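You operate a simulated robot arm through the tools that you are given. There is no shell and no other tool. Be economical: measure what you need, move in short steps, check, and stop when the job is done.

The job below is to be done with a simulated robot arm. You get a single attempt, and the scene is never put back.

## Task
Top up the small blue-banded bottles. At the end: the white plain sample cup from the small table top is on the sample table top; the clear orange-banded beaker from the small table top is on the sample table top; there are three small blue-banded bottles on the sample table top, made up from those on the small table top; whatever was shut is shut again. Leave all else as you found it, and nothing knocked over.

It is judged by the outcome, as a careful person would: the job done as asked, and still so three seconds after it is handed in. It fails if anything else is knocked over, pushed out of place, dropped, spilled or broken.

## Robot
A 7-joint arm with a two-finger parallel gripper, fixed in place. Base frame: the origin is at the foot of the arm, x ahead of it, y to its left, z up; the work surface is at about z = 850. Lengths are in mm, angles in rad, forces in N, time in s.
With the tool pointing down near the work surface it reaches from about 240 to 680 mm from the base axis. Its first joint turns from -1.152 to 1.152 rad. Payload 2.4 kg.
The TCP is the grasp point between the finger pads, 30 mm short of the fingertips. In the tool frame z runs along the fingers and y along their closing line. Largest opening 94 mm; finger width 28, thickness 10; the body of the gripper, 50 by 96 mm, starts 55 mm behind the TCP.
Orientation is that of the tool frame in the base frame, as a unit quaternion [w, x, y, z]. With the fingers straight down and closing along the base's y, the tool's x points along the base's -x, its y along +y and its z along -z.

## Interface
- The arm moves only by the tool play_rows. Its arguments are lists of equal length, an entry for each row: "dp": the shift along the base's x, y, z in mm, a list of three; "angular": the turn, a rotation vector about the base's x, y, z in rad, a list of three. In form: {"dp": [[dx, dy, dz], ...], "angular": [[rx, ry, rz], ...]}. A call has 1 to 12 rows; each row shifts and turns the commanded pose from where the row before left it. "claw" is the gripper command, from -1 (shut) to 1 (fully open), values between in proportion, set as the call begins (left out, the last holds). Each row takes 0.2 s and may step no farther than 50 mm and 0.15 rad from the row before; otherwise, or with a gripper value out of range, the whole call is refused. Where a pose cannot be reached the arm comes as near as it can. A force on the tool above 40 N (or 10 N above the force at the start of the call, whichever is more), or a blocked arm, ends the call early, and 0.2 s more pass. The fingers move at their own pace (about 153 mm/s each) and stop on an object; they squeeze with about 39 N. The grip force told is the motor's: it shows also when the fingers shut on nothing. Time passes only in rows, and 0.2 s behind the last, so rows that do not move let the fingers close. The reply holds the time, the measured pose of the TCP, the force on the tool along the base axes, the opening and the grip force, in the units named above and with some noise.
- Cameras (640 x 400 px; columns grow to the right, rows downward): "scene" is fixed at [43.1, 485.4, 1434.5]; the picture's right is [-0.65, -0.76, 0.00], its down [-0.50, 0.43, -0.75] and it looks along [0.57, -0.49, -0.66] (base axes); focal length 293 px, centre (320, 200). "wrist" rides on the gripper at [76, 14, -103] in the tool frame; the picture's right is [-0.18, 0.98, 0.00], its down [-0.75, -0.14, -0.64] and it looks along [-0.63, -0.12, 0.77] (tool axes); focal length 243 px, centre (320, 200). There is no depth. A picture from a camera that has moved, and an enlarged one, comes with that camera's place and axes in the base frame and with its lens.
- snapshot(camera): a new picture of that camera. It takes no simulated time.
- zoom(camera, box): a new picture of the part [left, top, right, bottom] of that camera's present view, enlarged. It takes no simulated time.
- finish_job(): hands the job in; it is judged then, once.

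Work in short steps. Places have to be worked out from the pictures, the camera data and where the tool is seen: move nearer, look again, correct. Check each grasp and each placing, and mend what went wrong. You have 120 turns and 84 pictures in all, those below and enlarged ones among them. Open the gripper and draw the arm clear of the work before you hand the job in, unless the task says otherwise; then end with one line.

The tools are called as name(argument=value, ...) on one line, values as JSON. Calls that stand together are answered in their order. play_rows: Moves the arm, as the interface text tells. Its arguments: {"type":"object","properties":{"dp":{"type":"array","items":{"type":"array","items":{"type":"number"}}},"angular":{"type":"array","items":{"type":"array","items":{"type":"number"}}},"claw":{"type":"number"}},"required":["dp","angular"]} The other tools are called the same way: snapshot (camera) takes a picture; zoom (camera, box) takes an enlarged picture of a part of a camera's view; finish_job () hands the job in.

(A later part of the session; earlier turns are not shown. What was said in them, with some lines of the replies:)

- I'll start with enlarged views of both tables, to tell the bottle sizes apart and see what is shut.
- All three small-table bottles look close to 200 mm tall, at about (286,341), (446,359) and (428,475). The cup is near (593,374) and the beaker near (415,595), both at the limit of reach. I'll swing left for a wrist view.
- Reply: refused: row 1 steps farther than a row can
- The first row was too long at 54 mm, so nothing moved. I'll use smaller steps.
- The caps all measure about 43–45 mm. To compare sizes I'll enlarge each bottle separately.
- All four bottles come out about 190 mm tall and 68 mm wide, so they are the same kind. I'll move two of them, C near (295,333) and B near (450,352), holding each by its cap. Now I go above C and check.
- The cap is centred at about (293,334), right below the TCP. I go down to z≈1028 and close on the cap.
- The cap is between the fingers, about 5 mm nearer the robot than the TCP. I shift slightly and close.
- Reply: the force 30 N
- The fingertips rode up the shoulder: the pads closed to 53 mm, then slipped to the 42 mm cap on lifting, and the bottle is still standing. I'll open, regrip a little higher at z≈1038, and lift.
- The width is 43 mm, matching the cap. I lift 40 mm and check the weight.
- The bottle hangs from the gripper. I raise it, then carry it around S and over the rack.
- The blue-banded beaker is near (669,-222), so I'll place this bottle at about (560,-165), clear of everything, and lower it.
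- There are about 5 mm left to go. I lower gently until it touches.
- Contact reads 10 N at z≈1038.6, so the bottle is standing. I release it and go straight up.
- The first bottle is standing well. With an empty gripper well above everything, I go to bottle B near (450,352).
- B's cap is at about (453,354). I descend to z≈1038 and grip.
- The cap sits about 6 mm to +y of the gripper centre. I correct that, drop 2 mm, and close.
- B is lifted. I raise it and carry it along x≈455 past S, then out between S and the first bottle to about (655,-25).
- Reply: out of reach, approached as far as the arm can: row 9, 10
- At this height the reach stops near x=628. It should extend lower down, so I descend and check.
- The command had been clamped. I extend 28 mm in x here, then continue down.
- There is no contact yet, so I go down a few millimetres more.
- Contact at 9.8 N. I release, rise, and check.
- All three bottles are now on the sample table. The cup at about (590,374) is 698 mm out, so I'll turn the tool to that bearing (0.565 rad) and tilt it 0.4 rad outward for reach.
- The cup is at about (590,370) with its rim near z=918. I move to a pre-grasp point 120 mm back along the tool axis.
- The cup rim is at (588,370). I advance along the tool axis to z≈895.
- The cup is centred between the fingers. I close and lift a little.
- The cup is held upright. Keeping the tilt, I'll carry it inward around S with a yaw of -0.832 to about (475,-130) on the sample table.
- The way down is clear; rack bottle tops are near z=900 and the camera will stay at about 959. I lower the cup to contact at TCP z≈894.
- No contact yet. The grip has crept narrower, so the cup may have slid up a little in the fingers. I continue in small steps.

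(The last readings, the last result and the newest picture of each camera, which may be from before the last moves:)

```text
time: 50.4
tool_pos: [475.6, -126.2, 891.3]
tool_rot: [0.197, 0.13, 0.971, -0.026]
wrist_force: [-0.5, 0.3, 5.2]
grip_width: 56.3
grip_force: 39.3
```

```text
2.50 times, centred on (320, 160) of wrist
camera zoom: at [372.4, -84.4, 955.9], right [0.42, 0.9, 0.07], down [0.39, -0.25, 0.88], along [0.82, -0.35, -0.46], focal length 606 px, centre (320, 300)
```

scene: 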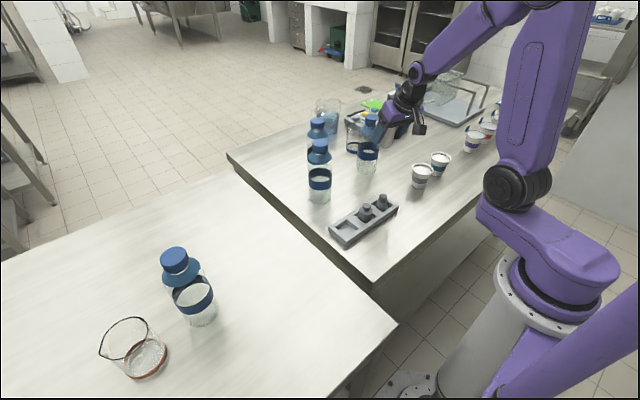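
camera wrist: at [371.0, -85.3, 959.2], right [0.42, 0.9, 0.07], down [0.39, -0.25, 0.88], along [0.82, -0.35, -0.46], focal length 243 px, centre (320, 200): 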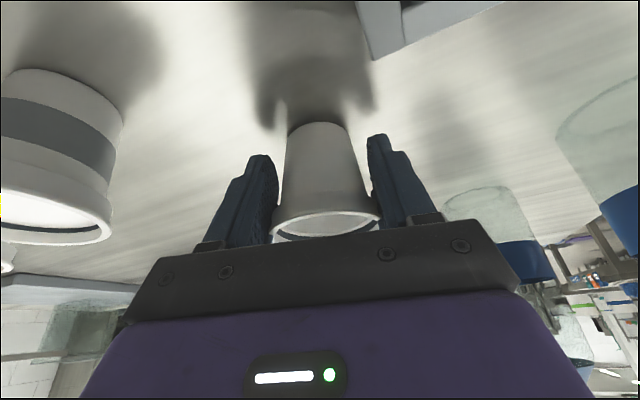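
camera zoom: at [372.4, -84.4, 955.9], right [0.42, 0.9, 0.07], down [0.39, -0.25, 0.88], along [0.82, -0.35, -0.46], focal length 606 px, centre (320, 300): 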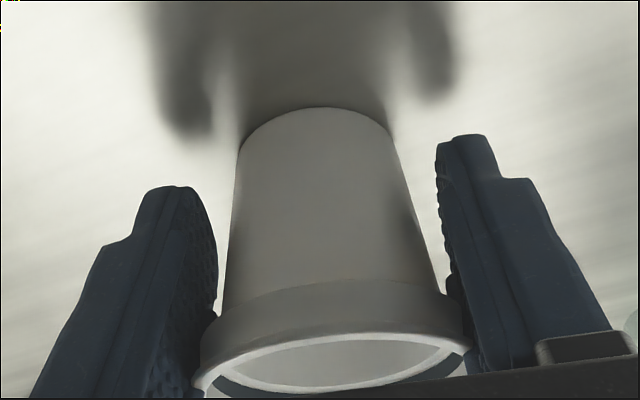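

Contact at 5 N. I lower one more millimetre so the base sits flat, then release.

play_rows(dp=[[0, 0, -1], [0, 0, 0]], angular=[[0, 0, 0], [0, 0, 0]])

play_rows(dp=[[0, 0, 0], [0, 0, 0], [0, 0, 0]], angular=[[0, 0, 0], [0, 0, 0], [0, 0, 0]], claw=1)

snapshot(camera="wrist")

```text
time: 51.0
tool_pos: [474.7, -125.3, 890.3]
tool_rot: [0.197, 0.131, 0.971, -0.027]
wrist_force: [-3.0, -1.2, 13.0]
grip_width: 56.0
grip_force: 39.5
```

```text
time: 51.8
tool_pos: [475.1, -126.0, 890.6]
tool_rot: [0.196, 0.131, 0.971, -0.026]
wrist_force: [-1.0, 0.4, -0.8]
grip_width: 94.1
grip_force: 0.1
```

```text
44 pictures are left
camera wrist: at [372.6, -83.8, 954.8], right [0.42, 0.9, 0.07], down [0.39, -0.25, 0.88], along [0.82, -0.35, -0.46], focal length 243 px, centre (320, 200)
```

wrist: 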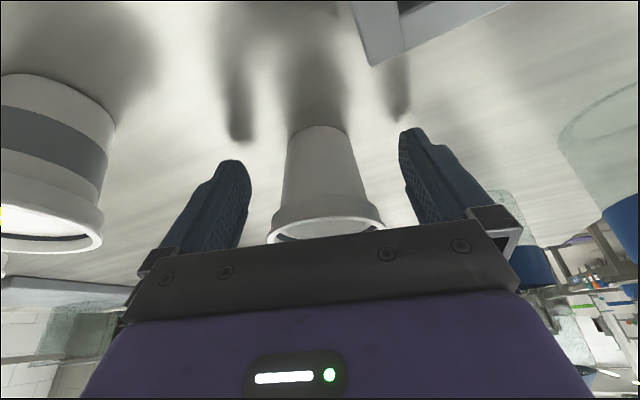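

The cup stands free. I go straight up and look.

play_rows(dp=[[0, 0, 25], [0, 0, 40], [0, 0, 45], [0, 0, 45], [-10, 30, 30], [-10, 35, 20], [-10, 40, 0]], angular=[[0, 0, 0], [0, 0, 0], [0, 0, 0], [0, 0, 0], [0, 0, 0], [0, 0, 0], [0, 0, 0]])

snapshot(camera="scene")

zoom(camera="scene", box=[80, 290, 240, 400])

```text
time: 53.4
tool_pos: [440.7, -20.1, 1095.6]
tool_rot: [0.196, 0.132, 0.971, -0.027]
wrist_force: [0.5, 0.8, -0.1]
grip_width: 93.8
grip_force: 0.1
```

```text
43 pictures are left
```

scene: 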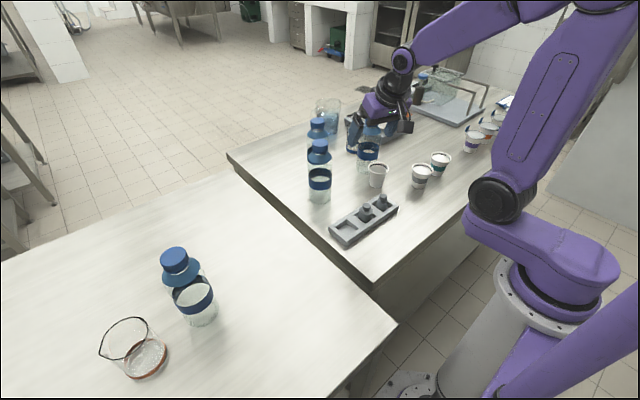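

```text
3.64 times, centred on (160, 345) of scene
camera zoom: at [43.1, 485.4, 1434.5], right [-0.65, -0.76, 0.0], down [-0.5, 0.43, -0.75], along [0.57, -0.49, -0.66], focal length 1065 px, centre (902, -327)
```

zoom: 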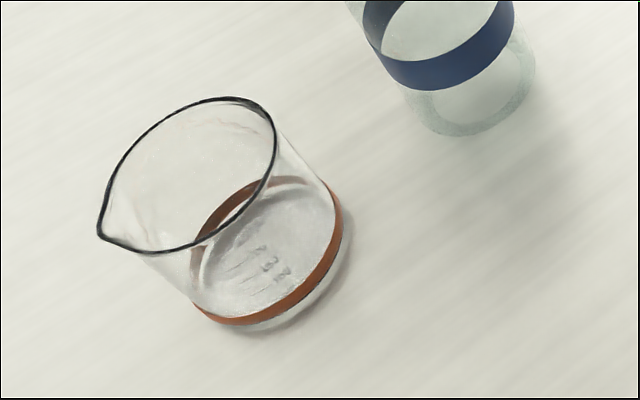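

The cup is placed well. The beaker centre fits at about (413,591), with a diameter of about 70 mm, rim near z≈945, and the spout toward +y. I go to a high pose behind it, yaw 0.961 with the tilt kept.

play_rows(dp=[[-5, 30, 15], [-5, 38, 15], [-5, 40, 10], [-5, 40, 0], [-5, 40, 0], [-5, 40, 0], [-5, 40, 0], [-5, 40, 0], [-5, 40, 0], [-5, 40, 0], [-5, 40, 0], [-5, 40, 0]], angular=[[0, 0, 0.102], [0, 0, 0.102], [0, 0, 0.102], [0, 0, 0.102], [0, 0, 0.102], [0, 0, 0.102], [0, 0, 0.102], [0, 0, 0.102], [0, 0, 0.103], [0, 0, 0.103], [0, 0, 0.103], [0, 0, 0.103]])

play_rows(dp=[[-5, 35, 0], [-5, 35, 0], [0, 0, 0]], angular=[[0, 0, 0], [0, 0, 0], [0, 0, 0]])

snapshot(camera="wrist")

snapshot(camera="scene")

```text
time: 56.0
tool_pos: [384.9, 451.5, 1133.0]
tool_rot: [0.175, -0.453, 0.869, 0.092]
wrist_force: [0.4, -0.3, -0.2]
grip_width: 94.0
grip_force: 0.1
```

```text
time: 56.8
tool_pos: [375.5, 518.5, 1133.0]
tool_rot: [0.174, -0.453, 0.869, 0.091]
wrist_force: [-0.6, -0.7, 0.3]
grip_width: 94.0
grip_force: 0.0
```

```text
41 pictures are left
camera wrist: at [300.0, 435.9, 1198.0], right [-0.71, 0.7, 0.07], down [0.37, 0.28, 0.88], along [0.6, 0.65, -0.46], focal length 243 px, centre (320, 200)
```

wrist: 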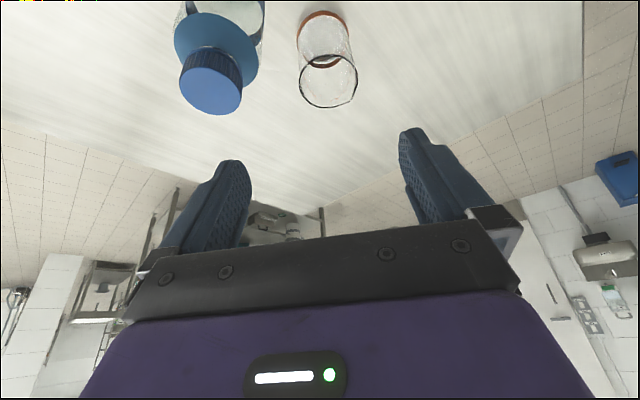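

```text
40 pictures are left
```

scene: 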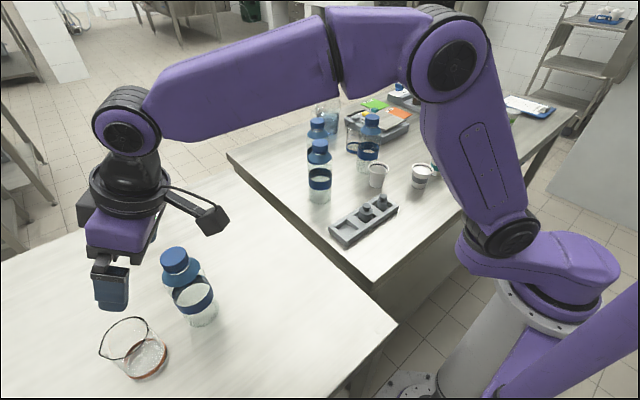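

The wrist view agrees: rim centre (413,590), base (415,593). I move to the pre-grasp point, 130 mm back along the tool axis.

play_rows(dp=[[2, 8, -25], [2, 8, -25], [3, 8, -25], [3, 7, -23], [0, 0, 0]], angular=[[0, 0, 0], [0, 0, 0], [0, 0, 0], [0, 0, 0], [0, 0, 0]])

snapshot(camera="wrist")

zoom(camera="scene", box=[60, 180, 260, 400])

```text
time: 58.0
tool_pos: [383.5, 548.7, 1037.0]
tool_rot: [0.176, -0.452, 0.869, 0.092]
wrist_force: [-0.1, -0.3, 1.0]
grip_width: 94.0
grip_force: 0.0
```

```text
39 pictures are left
camera wrist: at [310.0, 466.4, 1101.2], right [-0.71, 0.7, 0.07], down [0.37, 0.28, 0.88], along [0.6, 0.65, -0.46], focal length 243 px, centre (320, 200)
```

wrist: 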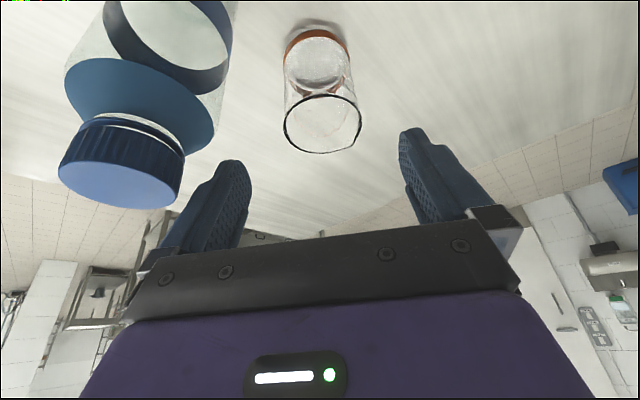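

```text
1.82 times, centred on (160, 290) of scene
camera zoom: at [43.1, 485.4, 1434.5], right [-0.65, -0.76, 0.0], down [-0.5, 0.43, -0.75], along [0.57, -0.49, -0.66], focal length 533 px, centre (611, 36)
```

zoom: 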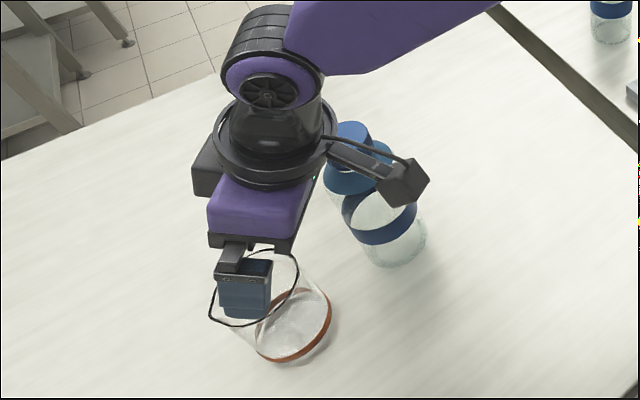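

Everything lines up. I advance along the axis to z≈916, first most of the way.

play_rows(dp=[[6, 8, -24], [6, 8, -24], [6, 8, -24], [6, 8, -24], [0, 0, 0]], angular=[[0, 0, 0], [0, 0, 0], [0, 0, 0], [0, 0, 0], [0, 0, 0]])

snapshot(camera="wrist")

```text
time: 59.2
tool_pos: [409.9, 582.0, 941.7]
tool_rot: [0.176, -0.453, 0.869, 0.091]
wrist_force: [-0.9, -1.2, -0.9]
grip_width: 94.0
grip_force: 0.1
```

```text
37 pictures are left
camera wrist: at [335.7, 497.8, 1006.0], right [-0.71, 0.7, 0.07], down [0.37, 0.28, 0.88], along [0.6, 0.65, -0.46], focal length 243 px, centre (320, 200)
```

wrist: 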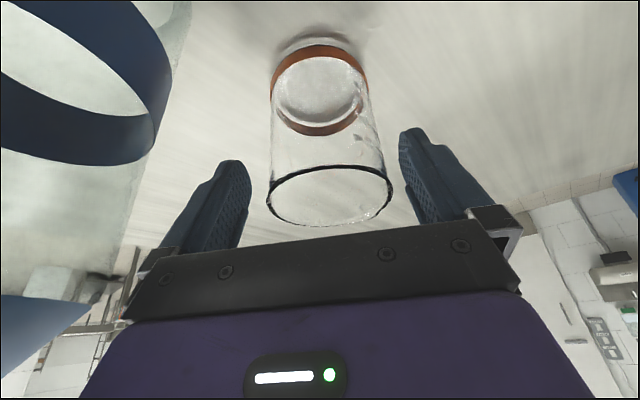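

The rim is 3–5 mm off toward +tangential. I make the final advance with a small correction.

play_rows(dp=[[2, 5, -13], [2, 5, -13], [0, 0, 0]], angular=[[0, 0, 0], [0, 0, 0], [0, 0, 0]])

snapshot(camera="wrist")

```text
time: 60.0
tool_pos: [412.7, 590.5, 914.1]
tool_rot: [0.176, -0.453, 0.869, 0.092]
wrist_force: [0.2, 0.2, -0.3]
grip_width: 93.9
grip_force: 0.0
```

```text
36 pictures are left
camera wrist: at [338.4, 508.0, 980.0], right [-0.71, 0.7, 0.07], down [0.37, 0.28, 0.88], along [0.6, 0.65, -0.46], focal length 243 px, centre (320, 200)
```

wrist: 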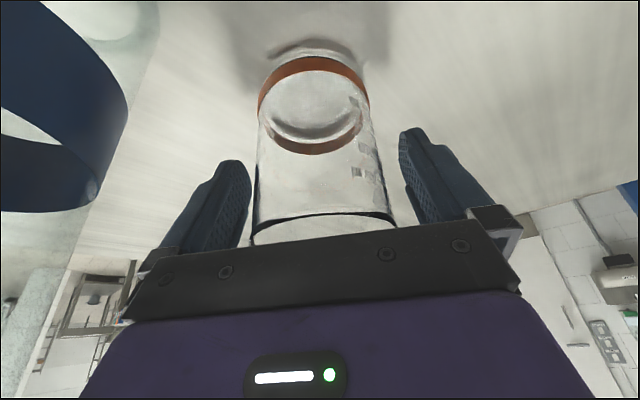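

The beaker is centred between the pads. I close and check the width.

play_rows(dp=[[0, 0, 0], [0, 0, 0], [0, 0, 0]], angular=[[0, 0, 0], [0, 0, 0], [0, 0, 0]], claw=-1)

play_rows(dp=[[0, 0, 10], [0, 0, 15], [0, 0, 25], [0, 0, 0]], angular=[[0, 0, 0], [0, 0, 0], [0, 0, 0], [0, 0, 0]])

snapshot(camera="wrist")

zoom(camera="scene", box=[60, 180, 260, 400])

```text
time: 60.8
tool_pos: [413.5, 591.5, 914.6]
tool_rot: [0.177, -0.453, 0.869, 0.091]
wrist_force: [0.1, -0.6, 0.6]
grip_width: 72.9
grip_force: 38.9
```

```text
time: 61.8
tool_pos: [412.1, 590.0, 966.0]
tool_rot: [0.175, -0.452, 0.87, 0.091]
wrist_force: [-0.4, 0.5, -0.6]
grip_width: 73.0
grip_force: 39.0
```

```text
35 pictures are left
camera wrist: at [337.7, 506.4, 1030.9], right [-0.71, 0.7, 0.07], down [0.37, 0.28, 0.88], along [0.6, 0.65, -0.46], focal length 243 px, centre (320, 200)
```

wrist: 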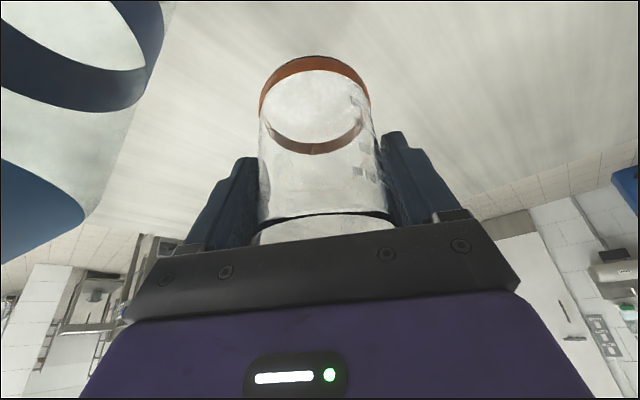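

```text
1.82 times, centred on (160, 290) of scene
camera zoom: at [43.1, 485.5, 1434.5], right [-0.65, -0.76, 0.0], down [-0.5, 0.43, -0.75], along [0.57, -0.49, -0.66], focal length 533 px, centre (611, 36)
```

zoom: 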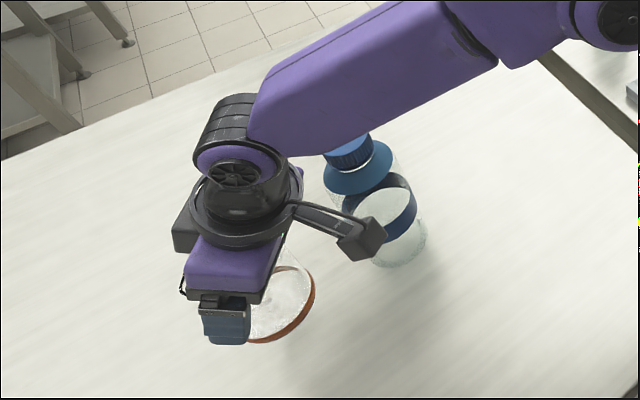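

The beaker is gripped at 73 mm and lifted, with its bottom about 64 mm below the TCP. I back out up the approach line, well above bottle A.

play_rows(dp=[[-6, -9, 28], [-6, -9, 28], [-6, -9, 28], [-6, -9, 28], [-6, -9, 28], [-6, -9, 28], [-6, -9, 20], [0, 0, 0]], angular=[[0, 0, 0], [0, 0, 0], [0, 0, 0], [0, 0, 0], [0, 0, 0], [0, 0, 0], [0, 0, 0], [0, 0, 0]])

snapshot(camera="scene")

```text
time: 63.6
tool_pos: [371.7, 526.6, 1151.9]
tool_rot: [0.175, -0.453, 0.869, 0.092]
wrist_force: [0.3, -0.4, -1.5]
grip_width: 72.7
grip_force: 38.8
```

```text
33 pictures are left
```

scene: 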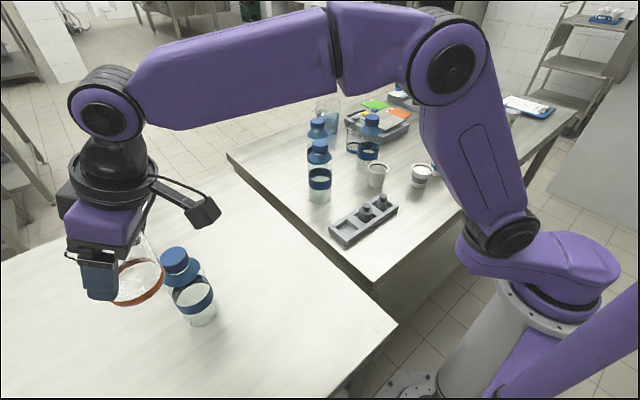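

Clear. I carry the beaker to the sample table at this height, turning yaw by -1.07.

play_rows(dp=[[8, -36, 0], [8, -36, 0], [8, -36, 0], [8, -36, 0], [8, -36, 0], [8, -36, 0], [8, -36, 0], [8, -36, 0], [8, -36, 0], [8, -36, 0], [8, -36, 0], [8, -36, 0]], angular=[[0, 0, -0.0892], [0, 0, -0.0892], [0, 0, -0.0892], [0, 0, -0.0892], [0, 0, -0.0892], [0, 0, -0.0892], [0, 0, -0.0892], [0, 0, -0.0892], [0, 0, -0.0892], [0, 0, -0.0892], [0, 0, -0.0892], [0, 0, -0.0892]])

play_rows(dp=[[10, -36, 0], [10, -36, 0], [10, -36, 0], [0, 0, 0]], angular=[[0, 0, 0], [0, 0, 0], [0, 0, 0], [0, 0, 0]])

snapshot(camera="wrist")

zoom(camera="scene", box=[270, 60, 470, 260])

```text
time: 66.2
tool_pos: [462.5, 92.6, 1149.6]
tool_rot: [0.198, 0.054, 0.979, -0.011]
wrist_force: [0.3, -0.2, -0.5]
grip_width: 72.5
grip_force: 39.2
```

```text
time: 67.2
tool_pos: [495.0, -12.9, 1150.0]
tool_rot: [0.198, 0.053, 0.979, -0.01]
wrist_force: [0.5, 0.0, -1.5]
grip_width: 72.4
grip_force: 39.1
```

```text
32 pictures are left
camera wrist: at [387.8, 11.7, 1215.0], right [0.28, 0.96, 0.07], down [0.43, -0.19, 0.88], along [0.86, -0.21, -0.46], focal length 243 px, centre (320, 200)
```

wrist: 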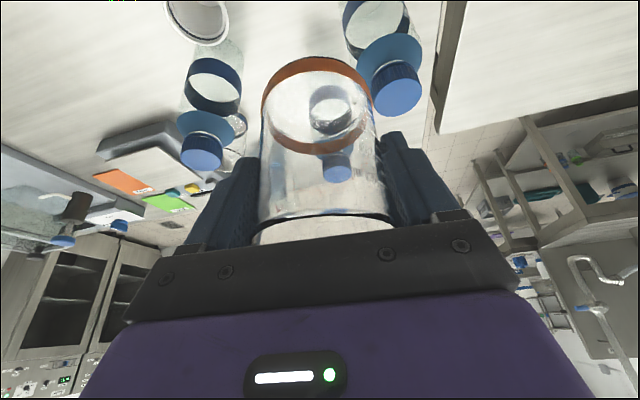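

```text
2.00 times, centred on (370, 160) of scene
camera zoom: at [43.1, 485.4, 1434.5], right [-0.65, -0.76, 0.0], down [-0.5, 0.43, -0.75], along [0.57, -0.49, -0.66], focal length 586 px, centre (220, 280)
```

zoom: 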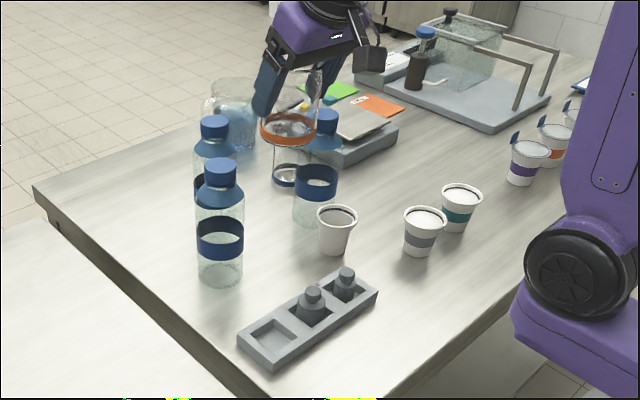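

S and the first bottle sit at y≈42 and y≈-165, so the middle at (552,-62) gives about 30 mm of space each side. I move over it, lower partway, and look.

play_rows(dp=[[19, -16, 0], [19, -16, 0], [19, -17, 0], [0, 0, -35], [0, 0, -35], [0, 0, -35], [0, 0, -30], [0, 0, 0]], angular=[[0, 0, 0], [0, 0, 0], [0, 0, 0], [0, 0, 0], [0, 0, 0], [0, 0, 0], [0, 0, 0], [0, 0, 0]])

snapshot(camera="wrist")

zoom(camera="scene", box=[270, 60, 470, 260])

```text
time: 69.0
tool_pos: [553.0, -64.2, 1016.3]
tool_rot: [0.198, 0.054, 0.979, -0.011]
wrist_force: [-0.3, 0.7, -0.5]
grip_width: 72.2
grip_force: 38.8
```

```text
30 pictures are left
camera wrist: at [445.2, -38.4, 1081.0], right [0.28, 0.96, 0.07], down [0.43, -0.19, 0.88], along [0.86, -0.21, -0.46], focal length 243 px, centre (320, 200)
```

wrist: 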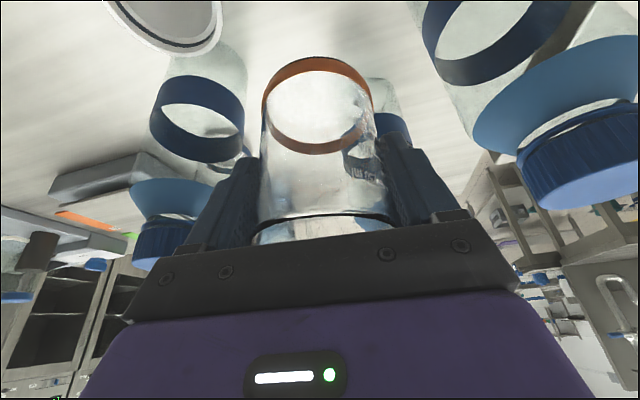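

```text
2.00 times, centred on (370, 160) of scene
camera zoom: at [43.1, 485.4, 1434.5], right [-0.65, -0.76, 0.0], down [-0.5, 0.43, -0.75], along [0.57, -0.49, -0.66], focal length 586 px, centre (220, 280)
```

zoom: 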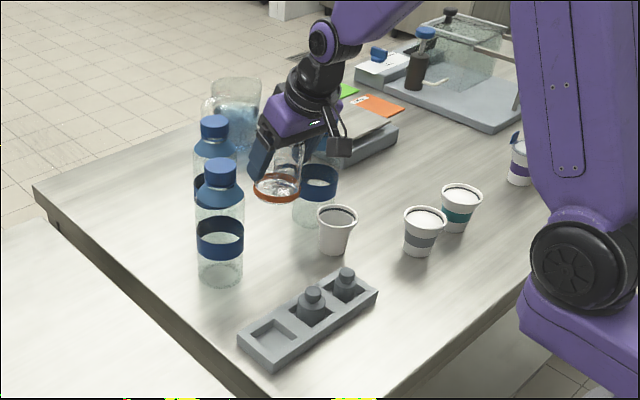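

Both sides are clear by about 20 mm. I continue down to just above contact.

play_rows(dp=[[0, 2, -30], [0, 0, -30], [0, 0, -25], [0, 0, -12], [0, 0, 0]], angular=[[0, 0, 0], [0, 0, 0], [0, 0, 0], [0, 0, 0], [0, 0, 0]])

play_rows(dp=[[0, 0, -1.5], [0, 0, -1.5], [0, 0, -1], [0, 0, 0]], angular=[[0, 0, 0], [0, 0, 0], [0, 0, 0], [0, 0, 0]])

snapshot(camera="wrist")

```text
time: 70.2
tool_pos: [552.3, -61.4, 921.5]
tool_rot: [0.198, 0.054, 0.979, -0.011]
wrist_force: [0.1, -0.4, -0.9]
grip_width: 72.0
grip_force: 39.6
```

```text
time: 71.2
tool_pos: [553.6, -60.1, 917.6]
tool_rot: [0.198, 0.054, 0.979, -0.01]
wrist_force: [0.1, -0.1, -0.7]
grip_width: 72.1
grip_force: 39.4
```

```text
28 pictures are left
camera wrist: at [445.7, -35.7, 981.8], right [0.28, 0.96, 0.07], down [0.43, -0.19, 0.88], along [0.86, -0.21, -0.46], focal length 243 px, centre (320, 200)
```

wrist: 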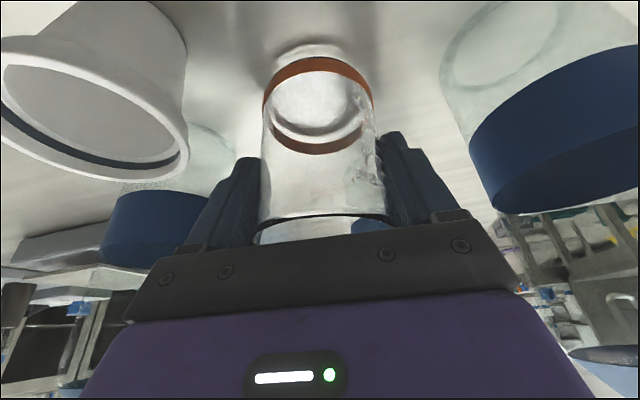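

It is almost down. I lower in 1 mm steps to contact.

play_rows(dp=[[0, 0, -1], [0, 0, -1], [0, 0, -1], [0, 0, -1], [0, 0, 0]], angular=[[0, 0, 0], [0, 0, 0], [0, 0, 0], [0, 0, 0], [0, 0, 0]])

```text
time: 72.4
tool_pos: [554.5, -60.0, 915.2]
tool_rot: [0.202, 0.053, 0.978, -0.01]
wrist_force: [-4.1, 3.8, 34.0]
grip_width: 72.3
grip_force: 39.0
```

That is firm contact at 34 N. I back off 2 mm, then open only to about 84 mm so the fingers stay clear of the bottles.

play_rows(dp=[[0, 0, 1], [0, 0, 1], [0, 0, 0]], angular=[[0, 0, 0], [0, 0, 0], [0, 0, 0]])

play_rows(dp=[[0, 0, 0], [0, 0, 0], [0, 0, 0]], angular=[[0, 0, 0], [0, 0, 0], [0, 0, 0]], claw=0.78)

snapshot(camera="wrist")

```text
time: 73.2
tool_pos: [553.5, -59.9, 914.7]
tool_rot: [0.198, 0.055, 0.979, -0.01]
wrist_force: [4.7, -1.5, 13.3]
grip_width: 72.3
grip_force: 39.4
```

```text
time: 74.0
tool_pos: [553.5, -59.4, 915.1]
tool_rot: [0.198, 0.054, 0.979, -0.011]
wrist_force: [0.2, -0.4, 0.0]
grip_width: 83.6
grip_force: 0.1
```

```text
27 pictures are left
camera wrist: at [445.4, -34.2, 979.4], right [0.28, 0.96, 0.07], down [0.43, -0.19, 0.88], along [0.86, -0.21, -0.46], focal length 243 px, centre (320, 200)
```

wrist: 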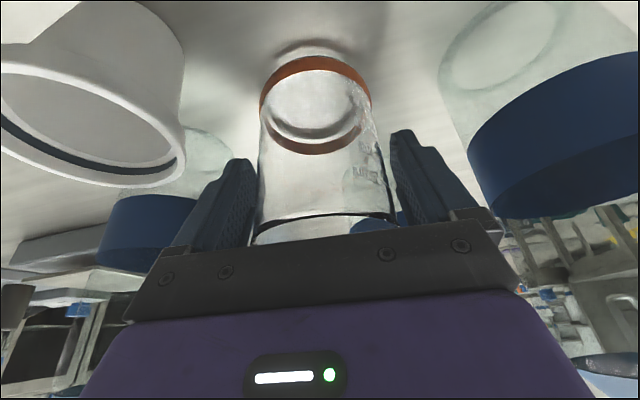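

The beaker is free on both sides. I go straight up, slowly at first, then draw clear.

play_rows(dp=[[0, 0, 10], [0, 0, 25], [0, 0, 35], [0, 0, 40], [0, 0, 45], [0, 0, 45], [-20, 0, 35], [-30, 0, 0]], angular=[[0, 0, 0], [0, 0, 0], [0, 0, 0], [0, 0, 0], [0, 0, 0], [0, 0, 0], [0, 0, 0], [0, 0, 0]])

play_rows(dp=[[-20, -10, 0], [-20, -20, 0], [-10, -30, 0], [0, -30, 0], [0, 0, 0], [0, 0, 0]], angular=[[-0.015, 0.13, 0], [-0.015, 0.13, 0], [-0.015, 0.13, 0], [0, 0, 0], [0, 0, 0], [0, 0, 0]], claw=1)

snapshot(camera="scene")

zoom(camera="scene", box=[270, 60, 470, 260])

snapshot(camera="wrist")

```text
time: 75.8
tool_pos: [502.5, -61.2, 1150.6]
tool_rot: [0.198, 0.053, 0.979, -0.009]
wrist_force: [-0.2, -0.4, -0.2]
grip_width: 83.6
grip_force: 0.0
```

```text
time: 77.2
tool_pos: [453.3, -150.9, 1145.1]
tool_rot: [0.007, 0.047, 0.998, -0.042]
wrist_force: [-0.5, -0.1, -0.3]
grip_width: 94.0
grip_force: 0.1
```

```text
26 pictures are left
```

scene: 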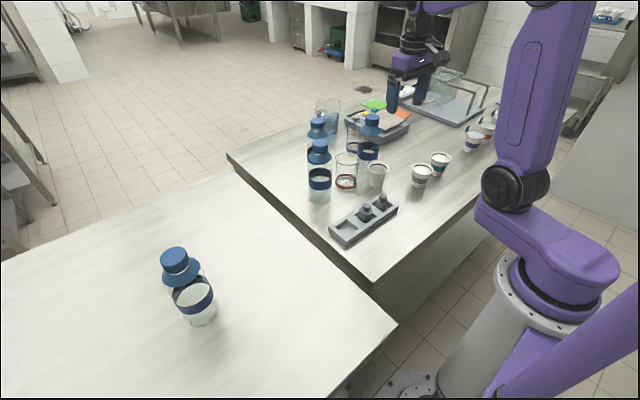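

```text
2.00 times, centred on (370, 160) of scene
camera zoom: at [43.1, 485.4, 1434.5], right [-0.65, -0.76, 0.0], down [-0.5, 0.43, -0.75], along [0.57, -0.49, -0.66], focal length 586 px, centre (220, 280)
```

zoom: 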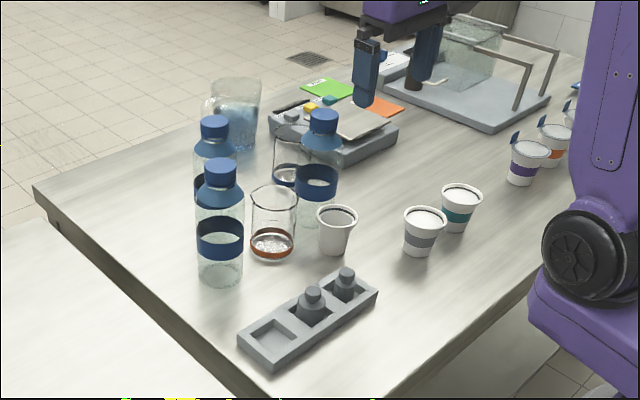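

```text
24 pictures are left
camera wrist: at [378.1, -122.1, 1244.9], right [0.27, 0.96, -0.08], down [0.73, -0.15, 0.66], along [0.62, -0.24, -0.74], focal length 243 px, centre (320, 200)
```

wrist: 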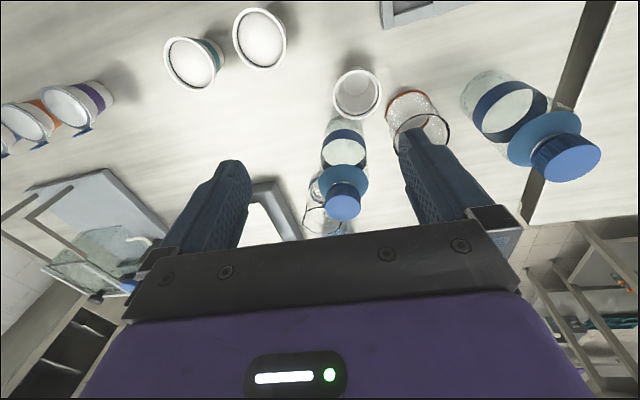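

Everything stands where it should: three blue-banded bottles, the plain white cup and the orange-banded beaker are on the sample table. Nothing else was disturbed or opened, and the gripper is open and clear, so I hand it in.

finish_job()

```text
The job is handed in.
```

The job is handed in: three small blue-banded bottles, the plain white cup and the orange-banded beaker stand upright on the sample table, one bottle stays on the small table, and nothing shut was opened or anything else moved.
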